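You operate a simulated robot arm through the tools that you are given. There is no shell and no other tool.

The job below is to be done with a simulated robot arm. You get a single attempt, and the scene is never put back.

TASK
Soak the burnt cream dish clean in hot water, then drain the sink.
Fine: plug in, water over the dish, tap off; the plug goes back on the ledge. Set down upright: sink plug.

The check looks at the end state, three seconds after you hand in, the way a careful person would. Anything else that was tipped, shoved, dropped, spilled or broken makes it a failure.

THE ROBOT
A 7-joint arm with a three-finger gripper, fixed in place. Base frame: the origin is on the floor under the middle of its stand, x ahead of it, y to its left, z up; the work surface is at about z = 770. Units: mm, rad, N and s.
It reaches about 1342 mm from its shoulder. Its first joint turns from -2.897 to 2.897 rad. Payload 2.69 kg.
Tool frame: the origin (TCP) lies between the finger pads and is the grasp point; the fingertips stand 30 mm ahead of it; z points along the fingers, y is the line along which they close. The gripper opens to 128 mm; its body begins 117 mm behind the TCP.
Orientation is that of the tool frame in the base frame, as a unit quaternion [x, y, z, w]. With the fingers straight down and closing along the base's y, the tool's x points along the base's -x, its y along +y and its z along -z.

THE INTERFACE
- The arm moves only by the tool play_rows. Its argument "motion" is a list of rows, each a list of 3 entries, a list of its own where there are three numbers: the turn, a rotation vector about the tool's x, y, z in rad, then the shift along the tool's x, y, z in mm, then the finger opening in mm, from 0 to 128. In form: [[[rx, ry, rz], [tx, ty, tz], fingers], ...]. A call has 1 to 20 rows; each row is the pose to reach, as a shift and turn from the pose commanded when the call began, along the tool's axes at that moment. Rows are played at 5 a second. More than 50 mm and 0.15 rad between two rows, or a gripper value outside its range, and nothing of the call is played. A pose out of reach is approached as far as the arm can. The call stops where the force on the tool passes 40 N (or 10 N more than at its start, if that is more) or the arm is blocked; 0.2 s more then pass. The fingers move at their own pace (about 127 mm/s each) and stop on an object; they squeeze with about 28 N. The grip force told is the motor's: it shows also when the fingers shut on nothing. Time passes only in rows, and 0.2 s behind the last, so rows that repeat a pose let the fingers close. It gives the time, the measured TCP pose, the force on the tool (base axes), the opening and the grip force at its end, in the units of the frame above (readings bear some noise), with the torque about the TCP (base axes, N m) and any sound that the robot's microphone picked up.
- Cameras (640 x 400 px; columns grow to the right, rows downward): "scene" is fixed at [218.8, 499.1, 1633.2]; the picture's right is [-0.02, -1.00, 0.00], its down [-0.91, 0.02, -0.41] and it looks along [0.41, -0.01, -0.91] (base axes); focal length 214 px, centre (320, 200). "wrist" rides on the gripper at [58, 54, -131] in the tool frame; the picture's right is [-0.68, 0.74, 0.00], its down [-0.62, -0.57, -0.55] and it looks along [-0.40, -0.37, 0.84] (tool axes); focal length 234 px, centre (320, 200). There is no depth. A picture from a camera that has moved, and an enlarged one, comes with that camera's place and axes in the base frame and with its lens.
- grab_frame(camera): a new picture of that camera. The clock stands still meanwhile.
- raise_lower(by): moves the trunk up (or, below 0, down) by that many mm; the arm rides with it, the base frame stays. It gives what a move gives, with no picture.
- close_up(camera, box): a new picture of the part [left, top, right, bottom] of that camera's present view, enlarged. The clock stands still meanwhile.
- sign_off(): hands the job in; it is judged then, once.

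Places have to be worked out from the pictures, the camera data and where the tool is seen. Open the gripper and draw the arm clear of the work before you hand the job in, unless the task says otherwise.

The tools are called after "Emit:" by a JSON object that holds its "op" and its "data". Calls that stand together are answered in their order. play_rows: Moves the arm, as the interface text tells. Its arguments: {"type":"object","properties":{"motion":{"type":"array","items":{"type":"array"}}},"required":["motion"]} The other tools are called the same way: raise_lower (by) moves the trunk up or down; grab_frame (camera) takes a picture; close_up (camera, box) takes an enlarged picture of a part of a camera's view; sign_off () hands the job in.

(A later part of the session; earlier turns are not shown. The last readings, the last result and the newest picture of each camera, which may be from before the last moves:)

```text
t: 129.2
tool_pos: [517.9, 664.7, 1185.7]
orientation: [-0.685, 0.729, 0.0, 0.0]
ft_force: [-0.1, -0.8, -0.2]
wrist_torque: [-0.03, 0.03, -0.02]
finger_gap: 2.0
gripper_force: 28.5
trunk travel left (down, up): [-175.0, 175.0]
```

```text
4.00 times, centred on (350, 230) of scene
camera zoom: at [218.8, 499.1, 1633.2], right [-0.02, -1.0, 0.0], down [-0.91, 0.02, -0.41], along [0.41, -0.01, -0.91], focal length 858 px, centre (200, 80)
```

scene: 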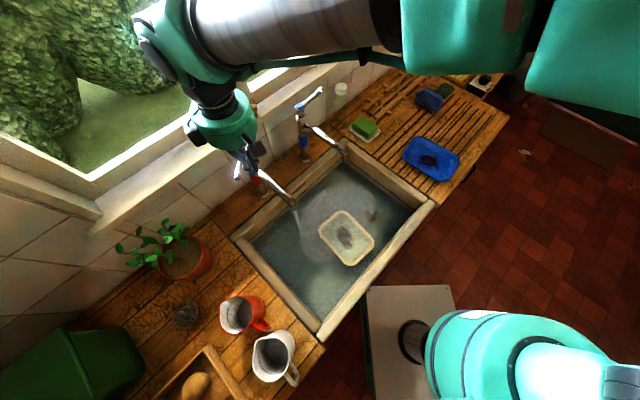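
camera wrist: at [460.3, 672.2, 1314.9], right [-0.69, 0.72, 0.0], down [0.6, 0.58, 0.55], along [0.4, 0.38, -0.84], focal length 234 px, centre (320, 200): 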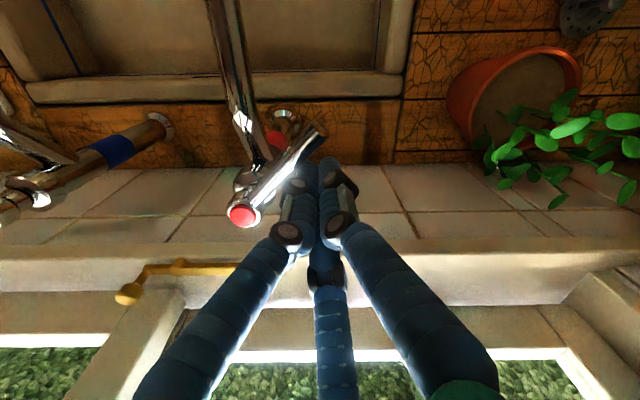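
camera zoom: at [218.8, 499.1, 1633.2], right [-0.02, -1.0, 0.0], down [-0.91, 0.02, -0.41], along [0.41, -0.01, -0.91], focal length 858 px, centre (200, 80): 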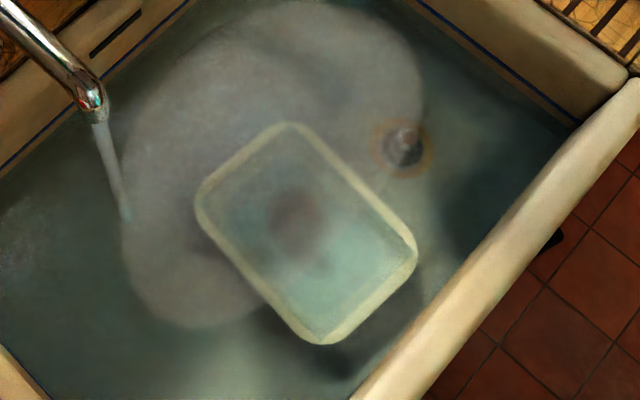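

The rim is now under water, and the stain already looks fainter. I'll give it about six more seconds for margin, then shut the tap.

Emit:
{"op": "play_rows", "data": {"motion": [[[0, 0, 0], [0, 0, 0], 0], [[0, 0, 0], [0, 0, 0], 0], [[0, 0, 0], [0, 0, 0], 0], [[0, 0, 0], [0, 0, 0], 0], [[0, 0, 0], [0, 0, 0], 0], [[0, 0, 0], [0, 0, 0], 0], [[0, 0, 0], [0, 0, 0], 0], [[0, 0, 0], [0, 0, 0], 0], [[0, 0, 0], [0, 0, 0], 0], [[0, 0, 0], [0, 0, 0], 0], [[0, 0, 0], [0, 0, 0], 0], [[0, 0, 0], [0, 0, 0], 0], [[0, 0, 0], [0, 0, 0], 0], [[0, 0, 0], [0, 0, 0], 0], [[0, 0, 0], [0, 0, 0], 0], [[0, 0, 0], [0, 0, 0], 0], [[0, 0, 0], [0, 0, 0], 0], [[0, 0, 0], [0, 0, 0], 0], [[0, 0, 0], [0, 0, 0], 0], [[0, 0, 0], [0, 0, 0], 0]]}}

Emit:
{"op": "close_up", "data": {"camera": "scene", "box": [300, 180, 400, 280]}}

Emit:
{"op": "close_up", "data": {"camera": "wrist", "box": [200, 80, 420, 240]}}

```text
t: 133.4
tool_pos: [518.5, 665.5, 1185.3]
orientation: [-0.685, 0.728, 0.0, 0.0]
ft_force: [-0.6, 1.4, 0.4]
wrist_torque: [0.0, -0.02, -0.04]
finger_gap: 2.2
gripper_force: 28.1
trunk travel left (down, up): [-175.0, 175.0]
```

```text
4.00 times, centred on (350, 230) of scene
camera zoom: at [218.8, 499.1, 1633.2], right [-0.02, -1.0, 0.0], down [-0.91, 0.02, -0.41], along [0.41, -0.01, -0.91], focal length 858 px, centre (200, 80)
```

zoom: 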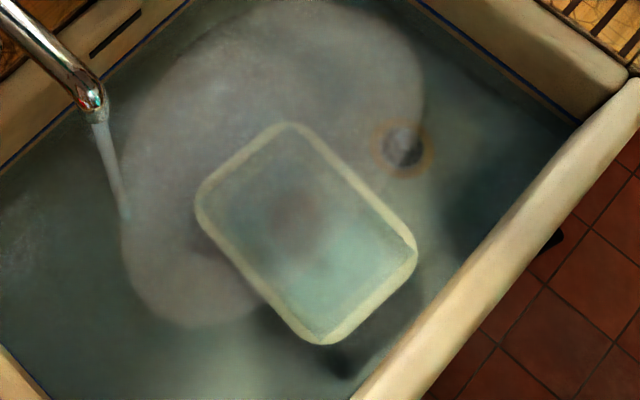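

```text
2.50 times, centred on (310, 160) of wrist
camera zoom: at [461.1, 610.6, 1315.5], right [-0.69, 0.72, 0.0], down [0.6, 0.58, 0.55], along [0.4, 0.38, -0.84], focal length 585 px, centre (345, 300)
```

zoom: 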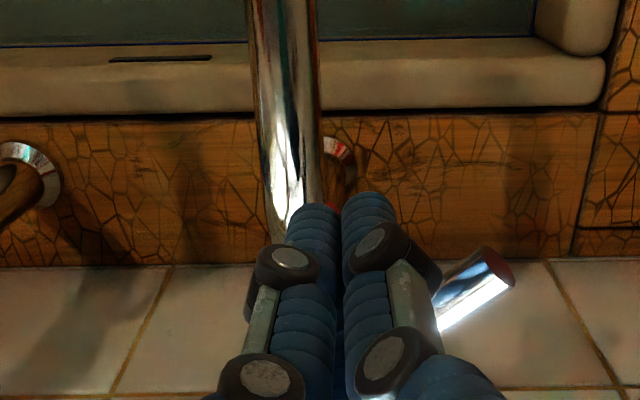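

Water is clearly over the dish and the burnt patch has almost gone. I'll push the lever back along its arc to its original position against the wall line.

Emit:
{"op": "play_rows", "data": {"motion": [[[0, 0, 0], [-9.8, -0.2, 0], 0], [[0, 0, 0], [-22, 3, 0], 0], [[0, 0, 0], [-34.3, 7.3, 0], 0], [[0, 0, 0], [-44, 7.5, 0], 0], [[0, 0, 0], [-53.6, 7, 0], 0], [[0, 0, 0], [-63, 4.8, 0], 0], [[0, 0, 0], [-70, 2.5, 0], 0], [[0, 0, 0], [-70, 2.5, 0], 0]]}}

Emit:
{"op": "close_up", "data": {"camera": "scene", "box": [180, 100, 440, 300]}}

Emit:
{"op": "close_up", "data": {"camera": "wrist", "box": [200, 80, 420, 240]}}

```text
t: 135.2
tool_pos: [520.2, 737.7, 1186.1]
orientation: [-0.684, 0.729, 0.001, 0.0]
ft_force: [0.1, 0.4, -0.2]
wrist_torque: [0.03, 0.0, -0.01]
finger_gap: 2.3
gripper_force: 28.1
trunk travel left (down, up): [-175.0, 175.0]
```

```text
2.00 times, centred on (310, 200) of scene
camera zoom: at [218.8, 499.1, 1633.2], right [-0.02, -1.0, 0.0], down [-0.91, 0.02, -0.41], along [0.41, -0.01, -0.91], focal length 429 px, centre (340, 200)
```

zoom: 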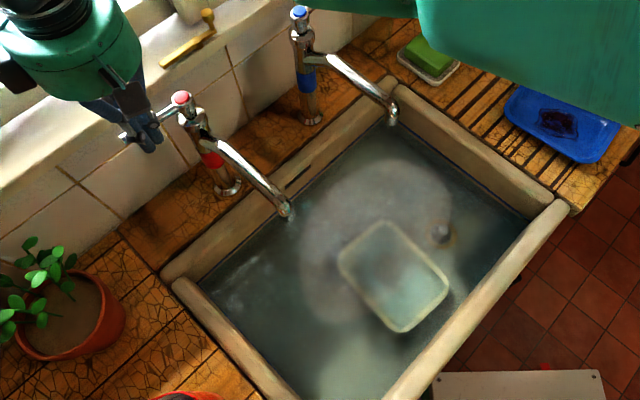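

```text
2.50 times, centred on (310, 160) of wrist
camera zoom: at [462.2, 682.3, 1315.5], right [-0.69, 0.72, 0.0], down [0.6, 0.58, 0.55], along [0.4, 0.38, -0.84], focal length 585 px, centre (345, 300)
```

zoom: 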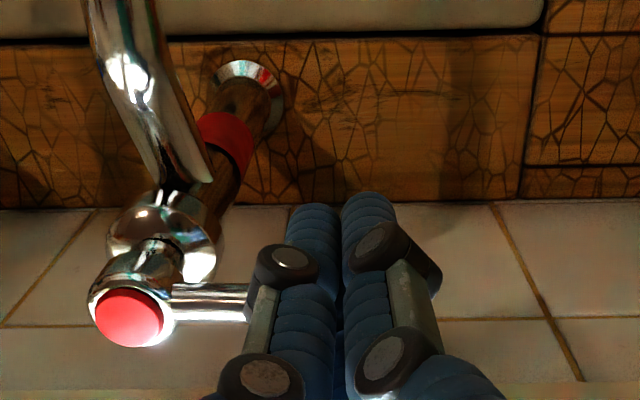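

The stream has stopped and the lever is parallel to the wall again. I'll check the spout closely for any trickle.

Emit:
{"op": "close_up", "data": {"camera": "scene", "box": [265, 180, 335, 240]}}

Emit:
{"op": "close_up", "data": {"camera": "scene", "box": [190, 120, 310, 220]}}

```text
6.67 times, centred on (300, 210) of scene
camera zoom: at [218.8, 499.1, 1633.2], right [-0.02, -1.0, 0.0], down [-0.91, 0.02, -0.41], along [0.41, -0.01, -0.91], focal length 1430 px, centre (453, 133)
```

zoom: 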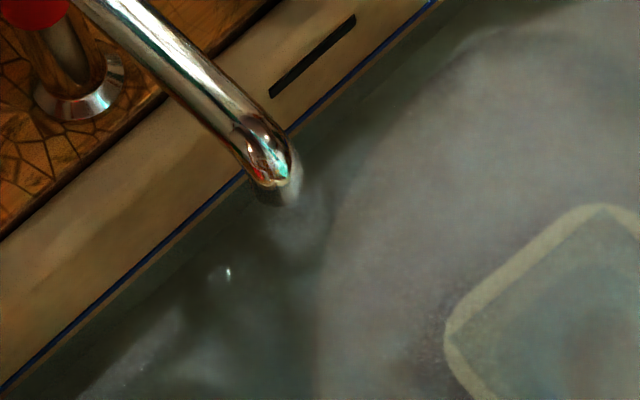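

```text
4.00 times, centred on (250, 170) of scene
camera zoom: at [218.8, 499.1, 1633.2], right [-0.02, -1.0, 0.0], down [-0.91, 0.02, -0.41], along [0.41, -0.01, -0.91], focal length 858 px, centre (600, 320)
```

zoom: 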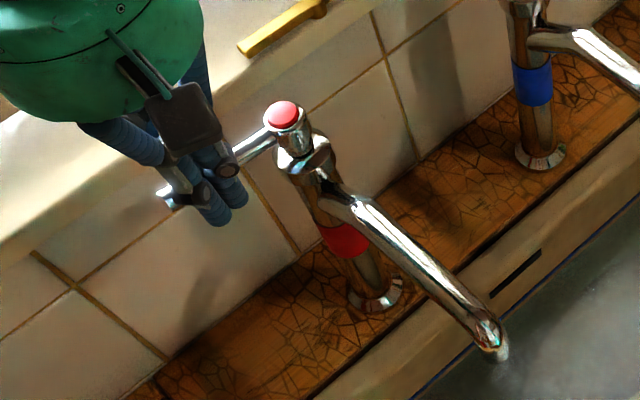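

No trickle, and the lever end is where it started. I'll nudge it a few millimetres more to be sure it's against its stop.

Emit:
{"op": "play_rows", "data": {"motion": [[[0, 0, 0], [-2, -1.7, 0], 0], [[0, 0, 0], [-4, -3.4, 0], 0], [[0, 0, 0], [-4, -3.4, 0], 0]]}}

Emit:
{"op": "close_up", "data": {"camera": "wrist", "box": [200, 80, 420, 240]}}

Emit:
{"op": "close_up", "data": {"camera": "scene", "box": [265, 180, 335, 240]}}

```text
t: 136.0
tool_pos: [522.4, 739.4, 1186.3]
orientation: [-0.685, 0.729, 0.0, -0.002]
ft_force: [-13.7, -13.4, -2.0]
wrist_torque: [-0.34, 0.3, 0.03]
finger_gap: 2.3
gripper_force: 28.5
trunk travel left (down, up): [-175.0, 175.0]
```

```text
2.50 times, centred on (310, 160) of wrist
camera zoom: at [464.8, 684.7, 1315.4], right [-0.69, 0.72, 0.0], down [0.6, 0.58, 0.55], along [0.39, 0.38, -0.84], focal length 585 px, centre (345, 300)
```

zoom: 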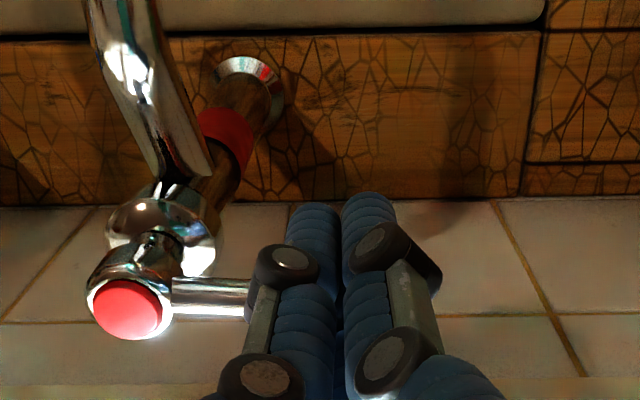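

```text
6.67 times, centred on (300, 210) of scene
camera zoom: at [218.8, 499.1, 1633.2], right [-0.02, -1.0, 0.0], down [-0.91, 0.02, -0.41], along [0.41, -0.01, -0.91], focal length 1430 px, centre (453, 133)
```

zoom: 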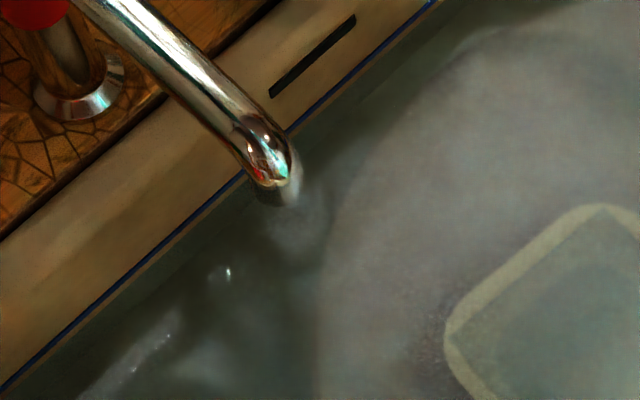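

The lever is hard against its closed stop (19 N), so the hot tap is off. I'll back away, rise, and move out over the sink while the dish soaks.

Emit:
{"op": "play_rows", "data": {"motion": [[[0, 0, 0], [10.6, 9.4, 0], 0], [[0, 0, 0], [14, 10, -40], 0], [[0, 0, 0], [20, 10, -85], 0], [[0, 0, 0], [58, 17, -90], 0], [[0, 0, 0], [97, 24, -90], 0], [[0, 0, 0], [137, 30, -90], 0], [[0, 0, 0], [177, 36, -85], 0], [[0, 0, 0], [217, 43, -80], 0], [[0, 0, 0], [257, 50, -75], 0], [[0, 0, 0], [297, 56, -70], 0], [[0, 0, 0], [324, 62, -65], 0], [[0, 0, 0], [324, 62, -65], 0]]}}

Emit:
{"op": "close_up", "data": {"camera": "scene", "box": [180, 100, 440, 300]}}

```text
t: 138.6
tool_pos: [442.3, 421.3, 1249.2]
orientation: [-0.685, 0.728, 0.0, 0.001]
ft_force: [0.0, -0.2, -1.1]
wrist_torque: [0.08, 0.03, -0.02]
finger_gap: 2.2
gripper_force: 27.4
trunk travel left (down, up): [-175.0, 175.0]
```

```text
2.00 times, centred on (310, 200) of scene
camera zoom: at [218.8, 499.1, 1633.2], right [-0.02, -1.0, 0.0], down [-0.91, 0.02, -0.41], along [0.41, -0.01, -0.91], focal length 429 px, centre (340, 200)
```

zoom: 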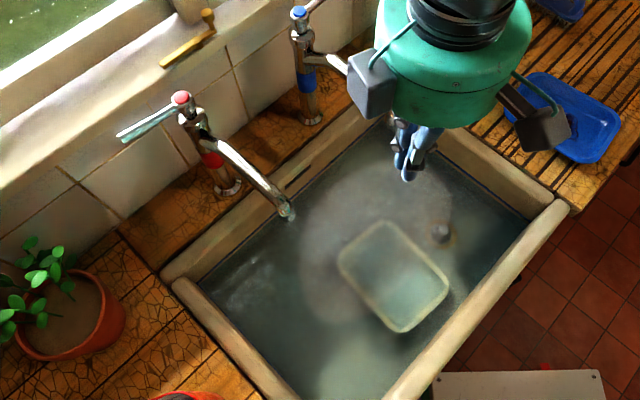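

The tap is off and the dish lies under water; the stain seems gone. I'll turn the tool to the tilted orientation for gripping the plug, then inspect the dish closely.

Emit:
{"op": "play_rows", "data": {"motion": [[[0.026, -0.015, 0.129], [0, 0, 0], 20], [[0.052, -0.031, 0.259], [0, 0, 0], 50], [[0.077, -0.046, 0.388], [0, 0, 0], 50], [[0.103, -0.062, 0.517], [0, 0, 0], 50], [[0.129, -0.077, 0.647], [0, 0, 0], 50], [[0.155, -0.093, 0.776], [0, 0, 0], 50], [[0.18, -0.108, 0.905], [0, 0, 0], 50], [[0.206, -0.124, 1.034], [0, 0, 0], 50], [[0.232, -0.139, 1.164], [0, 0, 0], 50], [[0.258, -0.155, 1.293], [0, 0, 0], 50], [[0.284, -0.17, 1.422], [0, 0, 0], 50], [[0.309, -0.186, 1.552], [0, 0, 0], 50], [[0.309, -0.186, 1.552], [0, 0, 0], 50]]}}

Emit:
{"op": "grab_frame", "data": {"camera": "wrist"}}

Emit:
{"op": "close_up", "data": {"camera": "scene", "box": [300, 180, 400, 280]}}

```text
t: 141.4
tool_pos: [440.0, 420.4, 1249.9]
orientation: [0.03, 0.986, -0.044, 0.156]
ft_force: [0.1, -0.2, 0.8]
wrist_torque: [0.0, -0.01, -0.03]
finger_gap: 50.0
gripper_force: 0.1
trunk travel left (down, up): [-175.0, 175.0]
```

```text
taken
camera wrist: at [349.3, 490.2, 1350.6], right [0.7, 0.7, 0.15], down [0.38, -0.54, 0.75], along [0.61, -0.47, -0.64], focal length 234 px, centre (320, 200)
```

wrist: 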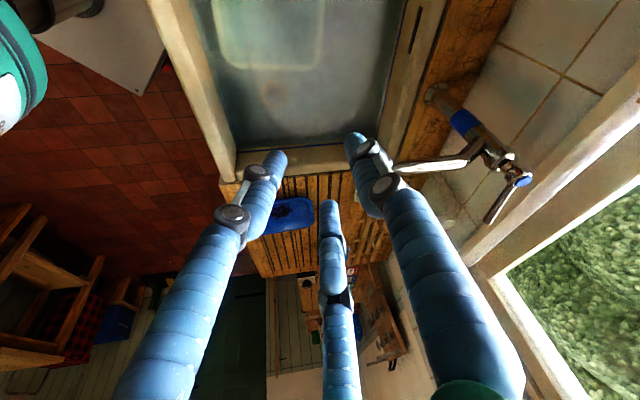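

```text
4.00 times, centred on (350, 230) of scene
camera zoom: at [218.8, 499.1, 1633.2], right [-0.02, -1.0, 0.0], down [-0.91, 0.02, -0.41], along [0.41, -0.01, -0.91], focal length 858 px, centre (200, 80)
```

zoom: 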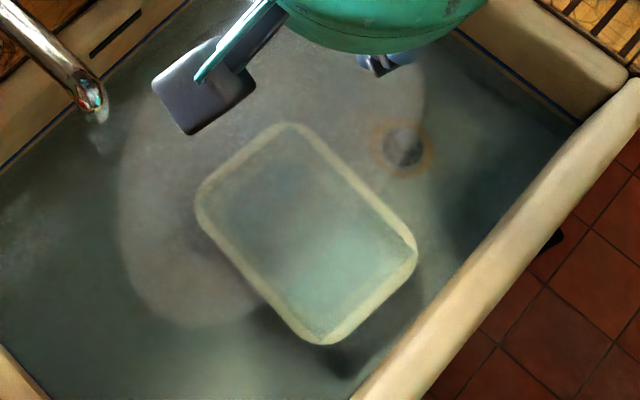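

The dish shows no stain through the water. I'll move down to a pre-grasp above the plug, giving it more soaking time meanwhile.

Emit:
{"op": "play_rows", "data": {"motion": [[[0, 0, 0], [6.5, -10.6, 37], 50], [[0, 0, 0], [13, -21, 75], 50], [[0, 0, 0], [19.6, -31.7, 112], 50], [[0, 0, 0], [26, -42, 150], 50], [[0, 0, 0], [32.7, -53, 187], 50], [[0, 0, 0], [39, -63.5, 225], 50], [[0, 0, 0], [45.8, -74, 262], 50], [[0, 0, 0], [52.4, -84.6, 299], 50], [[0, 0, 0], [58.9, -95.2, 337], 50], [[0, 0, 0], [58.9, -95.2, 337], 50]]}}

Emit:
{"op": "grab_frame", "data": {"camera": "wrist"}}

Emit:
{"op": "close_up", "data": {"camera": "wrist", "box": [250, 60, 390, 180]}}

Emit:
{"op": "close_up", "data": {"camera": "scene", "box": [310, 190, 400, 270]}}

```text
t: 143.6
tool_pos: [480.4, 300.1, 918.7]
orientation: [0.028, 0.986, -0.043, 0.156]
ft_force: [0.8, 0.0, -0.2]
wrist_torque: [-0.04, 0.0, -0.01]
finger_gap: 50.2
gripper_force: 0.0
trunk travel left (down, up): [-175.0, 175.0]
```

```text
taken
camera wrist: at [388.8, 368.3, 1020.2], right [0.69, 0.7, 0.15], down [0.38, -0.54, 0.75], along [0.61, -0.47, -0.64], focal length 234 px, centre (320, 200)
```

wrist: 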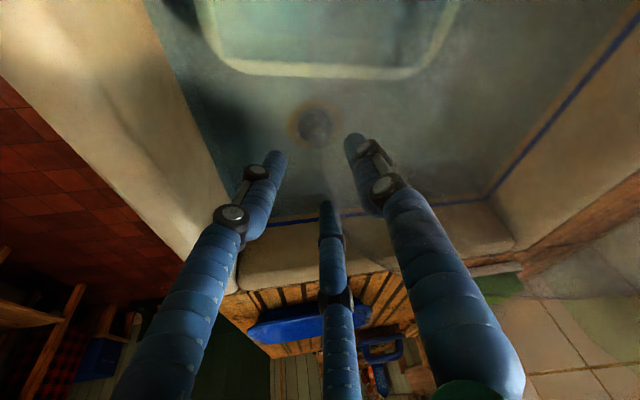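

```text
3.33 times, centred on (320, 120) of wrist
camera zoom: at [388.8, 368.3, 1020.2], right [0.69, 0.7, 0.15], down [0.38, -0.54, 0.75], along [0.61, -0.47, -0.64], focal length 781 px, centre (320, 467)
```

zoom: 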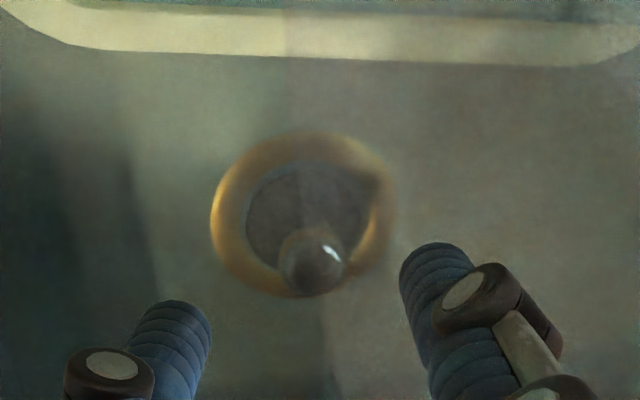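

```text
5.00 times, centred on (355, 230) of scene
camera zoom: at [218.8, 499.1, 1633.2], right [-0.02, -1.0, 0.0], down [-0.91, 0.02, -0.41], along [0.41, -0.01, -0.91], focal length 1072 px, centre (145, 50)
```

zoom: 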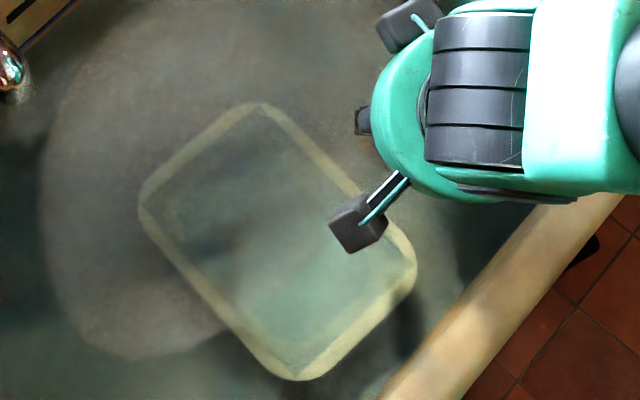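

Plug knob is visible under the water right where expected (≈(525, 280)). I'll let the dish soak another eight seconds before draining.

Emit:
{"op": "play_rows", "data": {"motion": [[[0, 0, 0], [0, 0, 0], 50], [[0, 0, 0], [0, 0, 0], 50], [[0, 0, 0], [0, 0, 0], 50], [[0, 0, 0], [0, 0, 0], 50], [[0, 0, 0], [0, 0, 0], 50], [[0, 0, 0], [0, 0, 0], 50], [[0, 0, 0], [0, 0, 0], 50], [[0, 0, 0], [0, 0, 0], 50], [[0, 0, 0], [0, 0, 0], 50], [[0, 0, 0], [0, 0, 0], 50], [[0, 0, 0], [0, 0, 0], 50], [[0, 0, 0], [0, 0, 0], 50], [[0, 0, 0], [0, 0, 0], 50], [[0, 0, 0], [0, 0, 0], 50], [[0, 0, 0], [0, 0, 0], 50], [[0, 0, 0], [0, 0, 0], 50], [[0, 0, 0], [0, 0, 0], 50], [[0, 0, 0], [0, 0, 0], 50], [[0, 0, 0], [0, 0, 0], 50], [[0, 0, 0], [0, 0, 0], 50]]}}

Emit:
{"op": "play_rows", "data": {"motion": [[[0, 0, 0], [0, 0, 0], 50], [[0, 0, 0], [0, 0, 0], 50], [[0, 0, 0], [0, 0, 0], 50], [[0, 0, 0], [0, 0, 0], 50], [[0, 0, 0], [0, 0, 0], 50], [[0, 0, 0], [0, 0, 0], 50], [[0, 0, 0], [0, 0, 0], 50], [[0, 0, 0], [0, 0, 0], 50], [[0, 0, 0], [0, 0, 0], 50], [[0, 0, 0], [0, 0, 0], 50], [[0, 0, 0], [0, 0, 0], 50], [[0, 0, 0], [0, 0, 0], 50], [[0, 0, 0], [0, 0, 0], 50], [[0, 0, 0], [0, 0, 0], 50], [[0, 0, 0], [0, 0, 0], 50], [[0, 0, 0], [0, 0, 0], 50], [[0, 0, 0], [0, 0, 0], 50], [[0, 0, 0], [0, 0, 0], 50], [[0, 0, 0], [0, 0, 0], 50], [[0, 0, 0], [0, 0, 0], 50]]}}

Emit:
{"op": "close_up", "data": {"camera": "scene", "box": [310, 190, 400, 270]}}

Emit:
{"op": "close_up", "data": {"camera": "wrist", "box": [180, 0, 480, 160]}}

```text
t: 147.8
tool_pos: [480.2, 300.4, 919.7]
orientation: [0.028, 0.986, -0.043, 0.156]
ft_force: [0.3, -0.3, -0.2]
wrist_torque: [0.02, 0.01, 0.0]
finger_gap: 50.4
gripper_force: 0.0
trunk travel left (down, up): [-175.0, 175.0]
```

```text
t: 152.0
tool_pos: [479.6, 300.4, 919.5]
orientation: [0.028, 0.987, -0.042, 0.156]
ft_force: [0.3, 0.3, 0.5]
wrist_torque: [0.02, 0.01, -0.07]
finger_gap: 50.1
gripper_force: 0.1
trunk travel left (down, up): [-175.0, 175.0]
```

```text
5.00 times, centred on (355, 230) of scene
camera zoom: at [218.8, 499.1, 1633.2], right [-0.02, -1.0, 0.0], down [-0.91, 0.02, -0.41], along [0.41, -0.01, -0.91], focal length 1072 px, centre (145, 50)
```

zoom: 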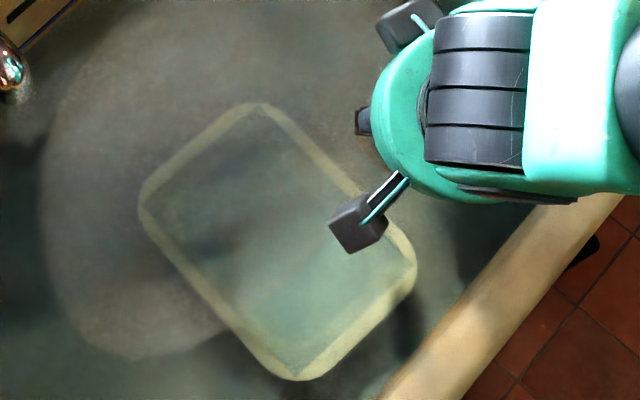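

```text
2.13 times, centred on (330, 80) of wrist
camera zoom: at [388.6, 368.3, 1020.5], right [0.69, 0.7, 0.15], down [0.38, -0.54, 0.75], along [0.61, -0.47, -0.64], focal length 500 px, centre (299, 456)
```

zoom: 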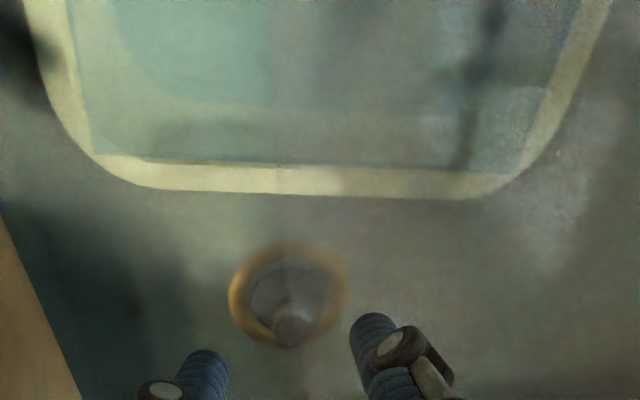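

The dish looks clean. I'll advance along the tool axis to about 35 mm short of the grip point on the plug and check alignment.

Emit:
{"op": "play_rows", "data": {"motion": [[[0, 0, 0], [-0.2, -1.2, 30], 50], [[0, 0, 0], [-0.5, -2.4, 60], 50], [[0, 0, 0], [-0.8, -4.7, 85], 50], [[0, 0, 0], [-0.8, -4.7, 85], 50]]}}

Emit:
{"op": "close_up", "data": {"camera": "wrist", "box": [250, 80, 390, 200]}}

```text
t: 153.0
tool_pos: [508.9, 284.6, 839.3]
orientation: [0.029, 0.986, -0.044, 0.156]
ft_force: [0.5, 0.2, -1.2]
wrist_torque: [0.0, 0.04, 0.05]
finger_gap: 50.0
gripper_force: 0.1
trunk travel left (down, up): [-175.0, 175.0]
```

```text
3.33 times, centred on (320, 140) of wrist
camera zoom: at [416.6, 353.9, 939.9], right [0.69, 0.7, 0.15], down [0.38, -0.54, 0.75], along [0.61, -0.47, -0.64], focal length 781 px, centre (320, 400)
```

zoom: 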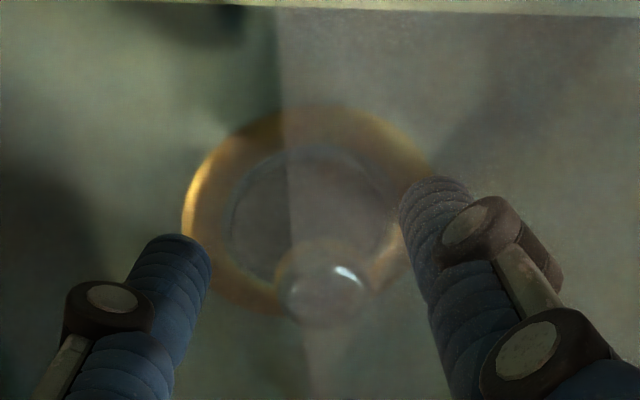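

Knob is centred on the tool axis. I'll advance the last 34 mm and close on it.

Emit:
{"op": "play_rows", "data": {"motion": [[[0, 0, 0], [0, 0, 14], 50], [[0, 0, 0], [0, 0, 26], 50], [[0, 0, 0], [0, 0, 34], 50], [[0, 0, 0], [0, 0, 34], 35], [[0, 0, 0], [0, 0, 34], 20], [[0, 0, 0], [0, 0, 34], 5], [[0, 0, 0], [0, 0, 34], 5]]}}

Emit:
{"op": "close_up", "data": {"camera": "wrist", "box": [250, 80, 390, 200]}}

```text
t: 154.6
tool_pos: [517.3, 283.1, 808.2]
orientation: [0.028, 0.986, -0.042, 0.156]
ft_force: [3.3, -0.1, 4.7]
wrist_torque: [-0.01, -0.13, -0.02]
finger_gap: 21.8
gripper_force: 27.9
trunk travel left (down, up): [-175.0, 175.0]
```

```text
3.33 times, centred on (320, 140) of wrist
camera zoom: at [426.5, 350.9, 908.7], right [0.69, 0.7, 0.15], down [0.38, -0.54, 0.75], along [0.61, -0.47, -0.64], focal length 781 px, centre (320, 400)
```

zoom: 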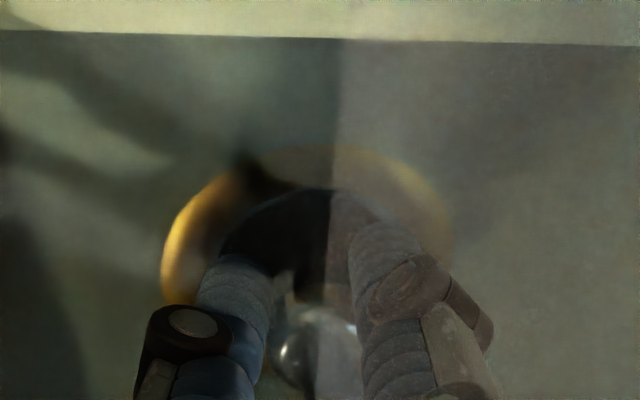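

Gripped at 21.8 mm. I'll pull the plug straight up.

Emit:
{"op": "play_rows", "data": {"motion": [[[0, 0, 0], [-1.6, -0.4, -4.7], 5], [[0, 0, 0], [-3.7, -0.9, -11.4], 5], [[0, 0, 0], [-7, -1.7, -21], 5], [[0, 0, 0], [-12.4, -3.1, -38], 5], [[0, 0, 0], [-20, -5, -62], 5], [[0, 0, 0], [-20, -5, -62], 5]]}}

Emit:
{"op": "close_up", "data": {"camera": "wrist", "box": [250, 80, 390, 200]}}

Emit:
{"op": "close_up", "data": {"camera": "scene", "box": [240, 140, 440, 300]}}

```text
t: 156.0
tool_pos: [519.2, 281.0, 874.4]
orientation: [0.028, 0.986, -0.043, 0.156]
ft_force: [-0.8, 0.3, -0.3]
wrist_torque: [-0.02, -0.02, 0.01]
finger_gap: 21.8
gripper_force: 27.7
trunk travel left (down, up): [-175.0, 175.0]
```

```text
3.33 times, centred on (320, 140) of wrist
camera zoom: at [427.6, 349.6, 974.1], right [0.69, 0.7, 0.15], down [0.38, -0.54, 0.75], along [0.61, -0.47, -0.64], focal length 781 px, centre (320, 400)
```

zoom: 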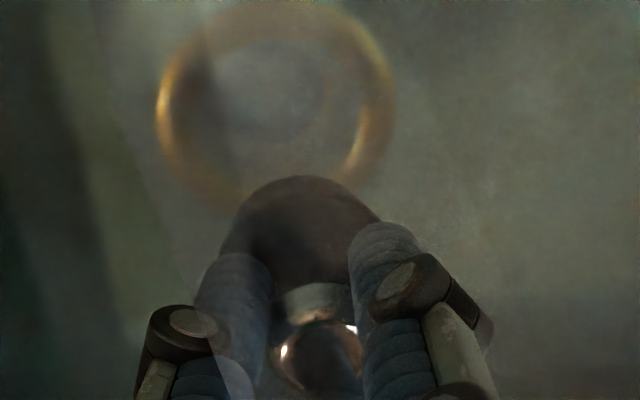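

```text
2.50 times, centred on (340, 220) of scene
camera zoom: at [218.8, 499.1, 1633.2], right [-0.02, -1.0, 0.0], down [-0.91, 0.02, -0.41], along [0.41, -0.01, -0.91], focal length 536 px, centre (270, 150)
```

zoom: 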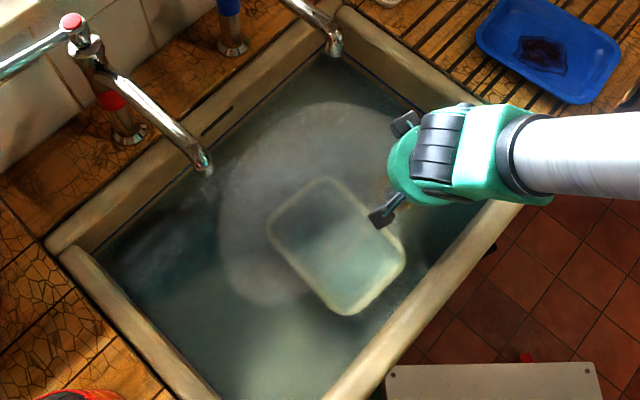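

The plug is out and the water has begun to drain; it hangs in the hand just as when I first picked it up. I'll carry it up to the middle of the sink area.

Emit:
{"op": "play_rows", "data": {"motion": [[[0, 0, 0], [-9, -2, -28], 5], [[0, 0, 0], [-12, 3, -65], 5], [[0, 0, 0], [-8, 16, -102], 5], [[0, 0, 0], [-4, 31, -139], 5], [[0, 0, 0], [0, 46, -176], 5], [[0, 0, 0], [4, 61, -213], 5], [[0, 0, 0], [8, 76, -250], 5], [[0, 0, 0], [13, 91, -288], 5], [[0, 0, 0], [17, 105, -325], 5], [[0, 0, 0], [17, 105, -325], 5]]}}

Emit:
{"op": "play_rows", "data": {"motion": [[[-0.041, -0.01, -0.124], [0, 0, 0], 5], [[-0.081, -0.02, -0.248], [0, 0, 0], 5], [[-0.122, -0.031, -0.372], [0, 0, 0], 5], [[-0.162, -0.041, -0.496], [0, 0, 0], 5], [[-0.203, -0.051, -0.62], [0, 0, 0], 5], [[-0.243, -0.061, -0.744], [0, 0, 0], 5], [[-0.284, -0.071, -0.868], [0, 0, 0], 5], [[-0.325, -0.082, -0.992], [0, 0, 0], 5], [[-0.365, -0.092, -1.117], [0, 0, 0], 5], [[-0.406, -0.102, -1.241], [0, 0, 0], 5], [[-0.446, -0.112, -1.365], [0, 0, 0], 5], [[-0.487, -0.122, -1.489], [0, 0, 0], 5], [[-0.487, -0.122, -1.489], [0, 0, 0], 5]]}}

Emit:
{"op": "grab_frame", "data": {"camera": "wrist"}}

Emit:
{"op": "grab_frame", "data": {"camera": "scene"}}

```text
t: 158.2
tool_pos: [407.8, 418.2, 1166.5]
orientation: [0.029, 0.986, -0.044, 0.157]
ft_force: [0.5, 0.9, -0.3]
wrist_torque: [0.03, -0.03, 0.02]
finger_gap: 22.1
gripper_force: 28.3
trunk travel left (down, up): [-175.0, 175.0]
```

```text
t: 161.0
tool_pos: [410.5, 418.1, 1167.6]
orientation: [-0.678, 0.717, 0.079, 0.141]
ft_force: [-0.6, -0.1, -0.8]
wrist_torque: [0.01, -0.03, 0.02]
finger_gap: 21.6
gripper_force: 28.0
trunk travel left (down, up): [-175.0, 175.0]
```

```text
taken
camera wrist: at [341.5, 325.9, 1268.2], right [-0.7, 0.69, 0.15], down [0.54, 0.38, 0.76], along [0.47, 0.61, -0.64], focal length 234 px, centre (320, 200)
```

wrist: 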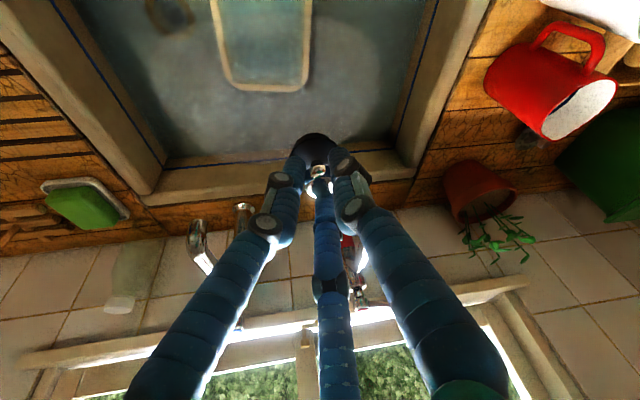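

```text
taken
```

scene: 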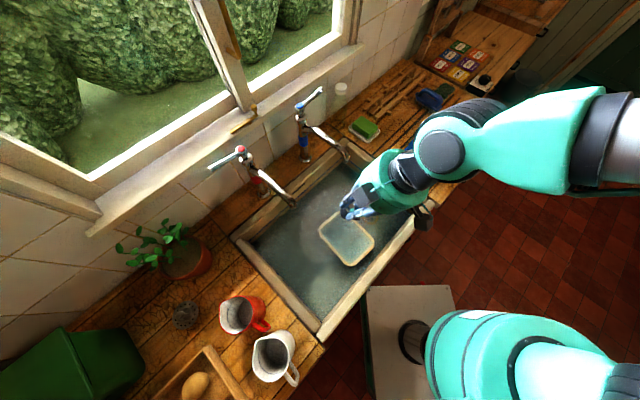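

Draining well. Tool orientation now matches my original pick pose. I'll go back in between the spouts to the pre-place point above the plug's ledge spot.

Emit:
{"op": "play_rows", "data": {"motion": [[[0, 0, 0], [-20, -27, 16], 5], [[0, 0, 0], [-40, -54, 33], 5], [[0, 0, 0], [-60, -80, 49], 5], [[0, 0, 0], [-80, -107, 66], 5], [[0, 0, 0], [-100, -134, 82], 5], [[0, 0, 0], [-120, -161, 98], 5], [[0, 0, 0], [-140, -188, 115], 5], [[0, 0, 0], [-160, -215, 131], 5], [[0, 0, 0], [-160, -215, 131], 5]]}}

Emit:
{"op": "grab_frame", "data": {"camera": "wrist"}}

Emit:
{"op": "close_up", "data": {"camera": "scene", "box": [200, 60, 360, 200]}}

```text
t: 163.0
tool_pos: [643.5, 595.0, 1111.1]
orientation: [-0.677, 0.718, 0.08, 0.141]
ft_force: [0.0, 0.7, -1.4]
wrist_torque: [-0.03, 0.05, 0.02]
finger_gap: 21.7
gripper_force: 27.4
trunk travel left (down, up): [-175.0, 175.0]
```

```text
taken
camera wrist: at [575.3, 502.1, 1211.4], right [-0.7, 0.69, 0.15], down [0.54, 0.38, 0.75], along [0.47, 0.61, -0.64], focal length 234 px, centre (320, 200)
```

wrist: 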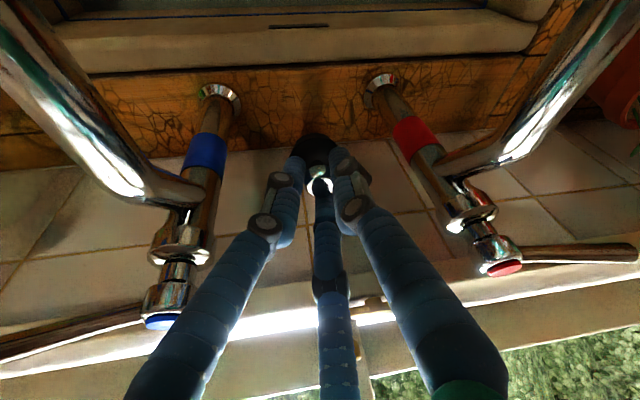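

```text
2.86 times, centred on (280, 130) of scene
camera zoom: at [218.8, 499.1, 1633.2], right [-0.02, -1.0, 0.0], down [-0.91, 0.02, -0.41], along [0.41, -0.01, -0.91], focal length 613 px, centre (434, 400)
```

zoom: 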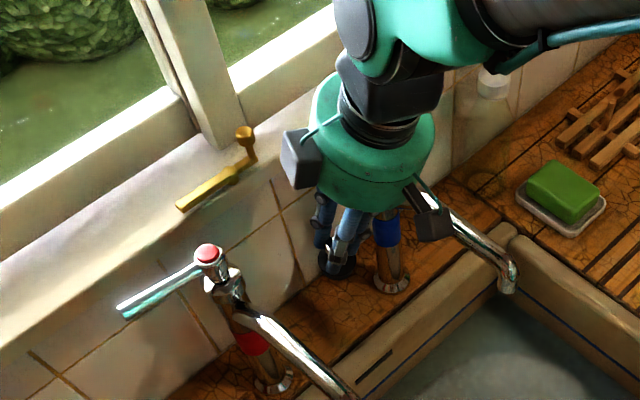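

Pose is the same as when I first lifted the plug from here. I'll go in to ~15 mm above its original spot.

Emit:
{"op": "play_rows", "data": {"motion": [[[0, 0, 0], [-0.6, -0.2, 35], 5], [[0, 0, 0], [-1.2, -0.4, 70], 5], [[0, 0, 0], [-1.9, -0.6, 105], 5], [[0, 0, 0], [-2.5, -0.8, 135], 5], [[0, 0, 0], [-3.1, -1, 152], 5], [[0, 0, 0], [-3.1, -1, 152], 5]]}}

Emit:
{"op": "grab_frame", "data": {"camera": "wrist"}}

Emit:
{"op": "close_up", "data": {"camera": "wrist", "box": [250, 90, 390, 210]}}

```text
t: 164.4
tool_pos: [659.1, 645.3, 968.0]
orientation: [-0.677, 0.718, 0.079, 0.141]
ft_force: [-0.2, -0.5, 0.0]
wrist_torque: [0.01, -0.02, -0.03]
finger_gap: 22.0
gripper_force: 27.8
trunk travel left (down, up): [-175.0, 175.0]
```

```text
taken
camera wrist: at [590.3, 553.1, 1067.8], right [-0.7, 0.69, 0.15], down [0.54, 0.38, 0.76], along [0.47, 0.61, -0.64], focal length 234 px, centre (320, 200)
```

wrist: 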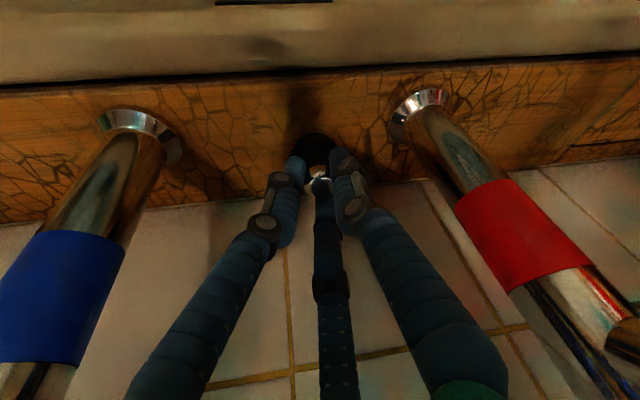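

```text
3.33 times, centred on (320, 150) of wrist
camera zoom: at [590.3, 553.1, 1067.8], right [-0.7, 0.69, 0.15], down [0.54, 0.38, 0.76], along [0.47, 0.61, -0.64], focal length 781 px, centre (320, 367)
```

zoom: 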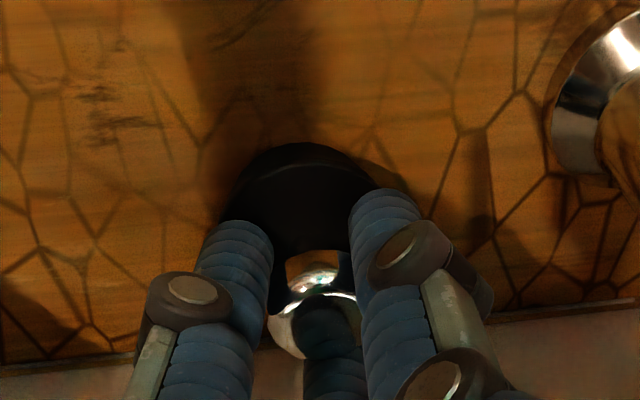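

The plug hovers right over its spot between the taps. I'll lower it vertically in small steps until it touches.

Emit:
{"op": "play_rows", "data": {"motion": [[[0, 0, 0], [1.9, 0.5, 5.7], 5], [[0, 0, 0], [3.1, 0.8, 9.5], 5], [[0, 0, 0], [3.7, 0.9, 11.4], 5], [[0, 0, 0], [3.7, 0.9, 11.4], 5]]}}

Emit:
{"op": "play_rows", "data": {"motion": [[[0, 0, 0], [0.5, 0.1, 1.4], 5], [[0, 0, 0], [0.5, 0.1, 1.4], 5]]}}

```text
t: 165.4
tool_pos: [658.3, 643.2, 955.1]
orientation: [-0.677, 0.718, 0.079, 0.143]
ft_force: [-0.1, -0.5, -0.7]
wrist_torque: [0.0, 0.03, 0.01]
finger_gap: 21.8
gripper_force: 27.5
trunk travel left (down, up): [-175.0, 175.0]
```

```text
t: 166.0
tool_pos: [658.3, 643.5, 954.3]
orientation: [-0.677, 0.718, 0.079, 0.141]
ft_force: [-0.9, 0.2, 2.3]
wrist_torque: [-0.01, 0.13, 0.02]
finger_gap: 21.6
gripper_force: 27.7
trunk travel left (down, up): [-175.0, 175.0]
```

First touch (2–3 N). One more millimetre, then release.

Emit:
{"op": "play_rows", "data": {"motion": [[[0, 0, 0], [0.3, 0.1, 0.9], 5], [[0, 0, 0], [0.3, 0.1, 0.9], 5]]}}

Emit:
{"op": "close_up", "data": {"camera": "wrist", "box": [250, 90, 390, 210]}}

```text
t: 166.6
tool_pos: [659.2, 643.2, 954.2]
orientation: [-0.678, 0.717, 0.08, 0.143]
ft_force: [-0.7, 1.0, 8.2]
wrist_torque: [-0.01, 0.08, -0.04]
finger_gap: 22.0
gripper_force: 28.5
trunk travel left (down, up): [-175.0, 175.0]
```

```text
3.33 times, centred on (320, 150) of wrist
camera zoom: at [590.3, 551.8, 1054.3], right [-0.7, 0.69, 0.15], down [0.54, 0.38, 0.76], along [0.47, 0.61, -0.64], focal length 781 px, centre (320, 367)
```

zoom: 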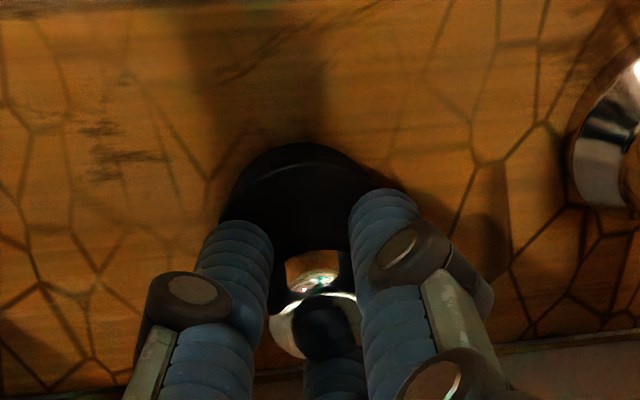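

Touching with 8 N at the plug's front edge; it will settle flat. Opening the fingers now.

Emit:
{"op": "play_rows", "data": {"motion": [[[0, 0, 0], [0, 0, 0], 24], [[0, 0, 0], [0, 0, 0], 30], [[0, 0, 0], [0, 0, 0], 40], [[0, 0, 0], [0, 0, 0], 50], [[0, 0, 0], [0, 0, 0], 50], [[0, 0, 0], [0, 0, 0], 50]]}}

Emit:
{"op": "close_up", "data": {"camera": "wrist", "box": [250, 90, 390, 210]}}

Emit:
{"op": "close_up", "data": {"camera": "scene", "box": [220, 120, 330, 210]}}

```text
t: 168.0
tool_pos: [657.8, 643.6, 953.8]
orientation: [-0.677, 0.718, 0.079, 0.141]
ft_force: [0.1, 0.1, 0.0]
wrist_torque: [0.01, -0.02, -0.01]
finger_gap: 50.0
gripper_force: 0.0
trunk travel left (down, up): [-175.0, 175.0]
```

```text
3.33 times, centred on (320, 150) of wrist
camera zoom: at [590.2, 551.7, 1053.2], right [-0.7, 0.69, 0.15], down [0.54, 0.38, 0.76], along [0.47, 0.61, -0.64], focal length 781 px, centre (320, 367)
```

zoom: 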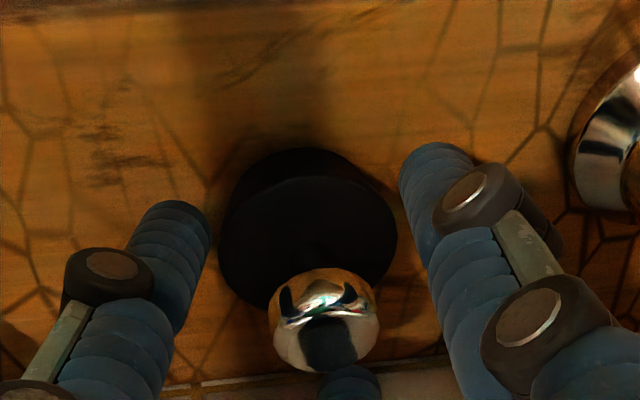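

```text
4.44 times, centred on (275, 165) of scene
camera zoom: at [218.8, 499.1, 1633.2], right [-0.02, -1.0, 0.0], down [-0.91, 0.02, -0.41], along [0.41, -0.01, -0.91], focal length 953 px, centre (520, 356)
```

zoom: 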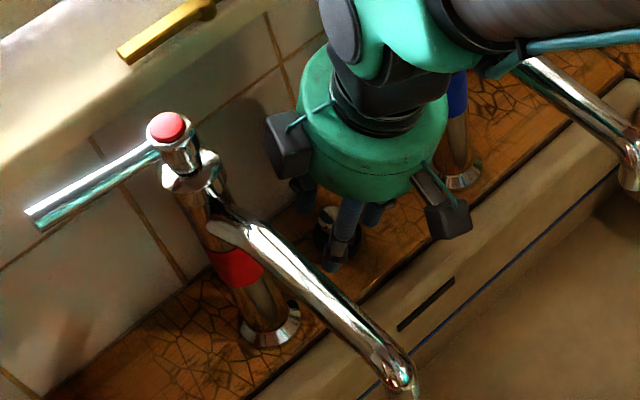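

The plug stands upright on the ledge between the taps. I'll open a bit wider and withdraw along the tool axis.

Emit:
{"op": "play_rows", "data": {"motion": [[[0, 0, 0], [0, 0, 0], 62], [[0, 0, 0], [0, 0, -10], 62], [[0, 0, 0], [0, 0, -25], 62], [[0, 0, 0], [0, 0, -50], 62], [[0, 0, 0], [0, 0, -85], 60], [[0, 0, 0], [0, 0, -120], 60], [[0, 0, 0], [0, 0, -160], 60], [[0, 0, 0], [0, 0, -160], 60]]}}

Emit:
{"op": "grab_frame", "data": {"camera": "wrist"}}

Emit:
{"op": "close_up", "data": {"camera": "scene", "box": [220, 120, 330, 210]}}

```text
t: 169.8
tool_pos: [643.0, 593.5, 1108.2]
orientation: [-0.677, 0.717, 0.08, 0.141]
ft_force: [-0.9, 0.2, 1.0]
wrist_torque: [0.06, -0.01, 0.0]
finger_gap: 60.3
gripper_force: 0.0
trunk travel left (down, up): [-175.0, 175.0]
```

```text
taken
camera wrist: at [573.8, 502.2, 1208.5], right [-0.7, 0.69, 0.15], down [0.54, 0.38, 0.76], along [0.47, 0.61, -0.64], focal length 234 px, centre (320, 200)
```

wrist: 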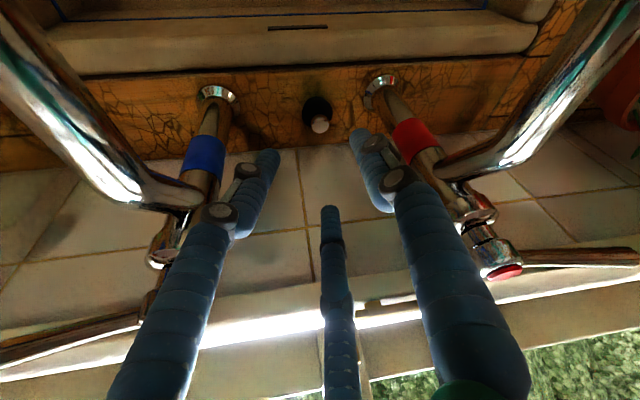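

```text
4.44 times, centred on (275, 165) of scene
camera zoom: at [218.8, 499.1, 1633.2], right [-0.02, -1.0, 0.0], down [-0.91, 0.02, -0.41], along [0.41, -0.01, -0.91], focal length 953 px, centre (520, 356)
```

zoom: 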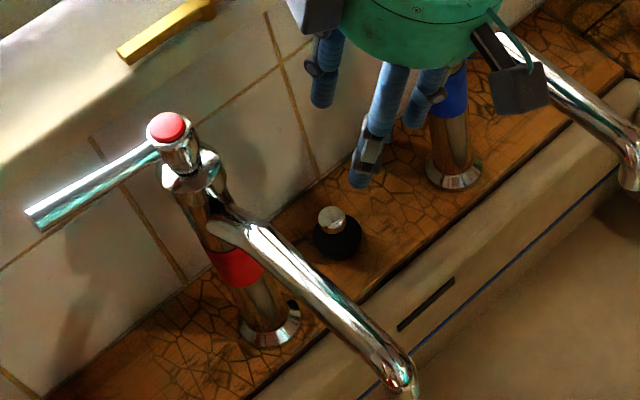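

The plug is back where it started, upright. I'll back the arm out between the spouts and look at the sink.

Emit:
{"op": "play_rows", "data": {"motion": [[[0, 0, 0], [20, 27, -16], 60], [[0, 0, 0], [40, 54, -33], 60], [[0, 0, 0], [60, 80, -49], 60], [[0, 0, 0], [80, 107, -66], 60], [[0, 0, 0], [100, 134, -82], 60], [[0, 0, 0], [120, 161, -98], 60], [[0, 0, 0], [140, 188, -115], 60], [[0, 0, 0], [160, 215, -131], 60], [[0, 0, 0], [195, 232, -150], 60], [[0, 0, 0], [235, 232, -165], 60], [[0, 0, 0], [270, 232, -180], 60], [[0, 0, 0], [270, 232, -180], 60]]}}

Emit:
{"op": "grab_frame", "data": {"camera": "scene"}}

Emit:
{"op": "close_up", "data": {"camera": "scene", "box": [240, 140, 440, 300]}}

Emit:
{"op": "grab_frame", "data": {"camera": "wrist"}}

```text
t: 172.4
tool_pos: [384.3, 297.5, 1176.5]
orientation: [-0.678, 0.717, 0.079, 0.141]
ft_force: [-0.1, -0.1, 0.4]
wrist_torque: [0.05, -0.04, 0.01]
finger_gap: 60.2
gripper_force: 0.0
trunk travel left (down, up): [-175.0, 175.0]
```

```text
taken
```

scene: 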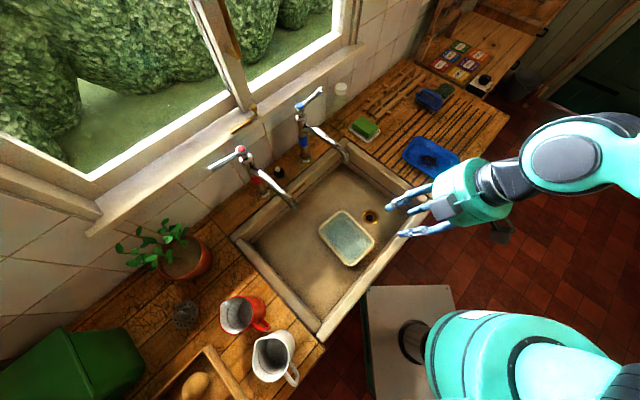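

```text
2.50 times, centred on (340, 220) of scene
camera zoom: at [218.8, 499.1, 1633.2], right [-0.02, -1.0, 0.0], down [-0.91, 0.02, -0.41], along [0.41, -0.01, -0.91], focal length 536 px, centre (270, 150)
```

zoom: 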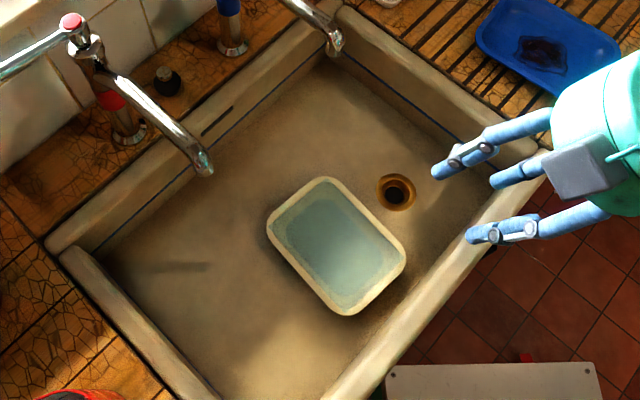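

```text
taken
camera wrist: at [315.4, 206.3, 1275.9], right [-0.7, 0.69, 0.15], down [0.54, 0.38, 0.76], along [0.47, 0.61, -0.64], focal length 234 px, centre (320, 200)
```

wrist: 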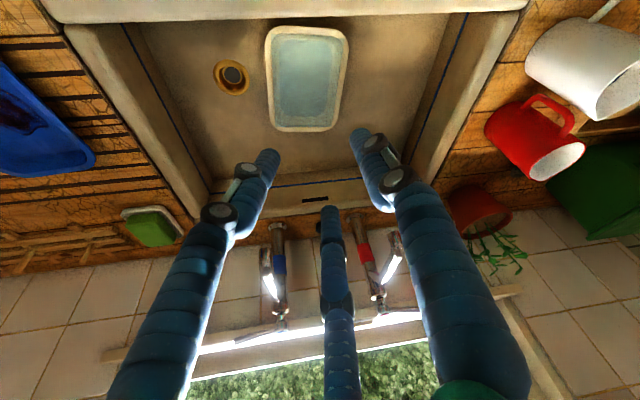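

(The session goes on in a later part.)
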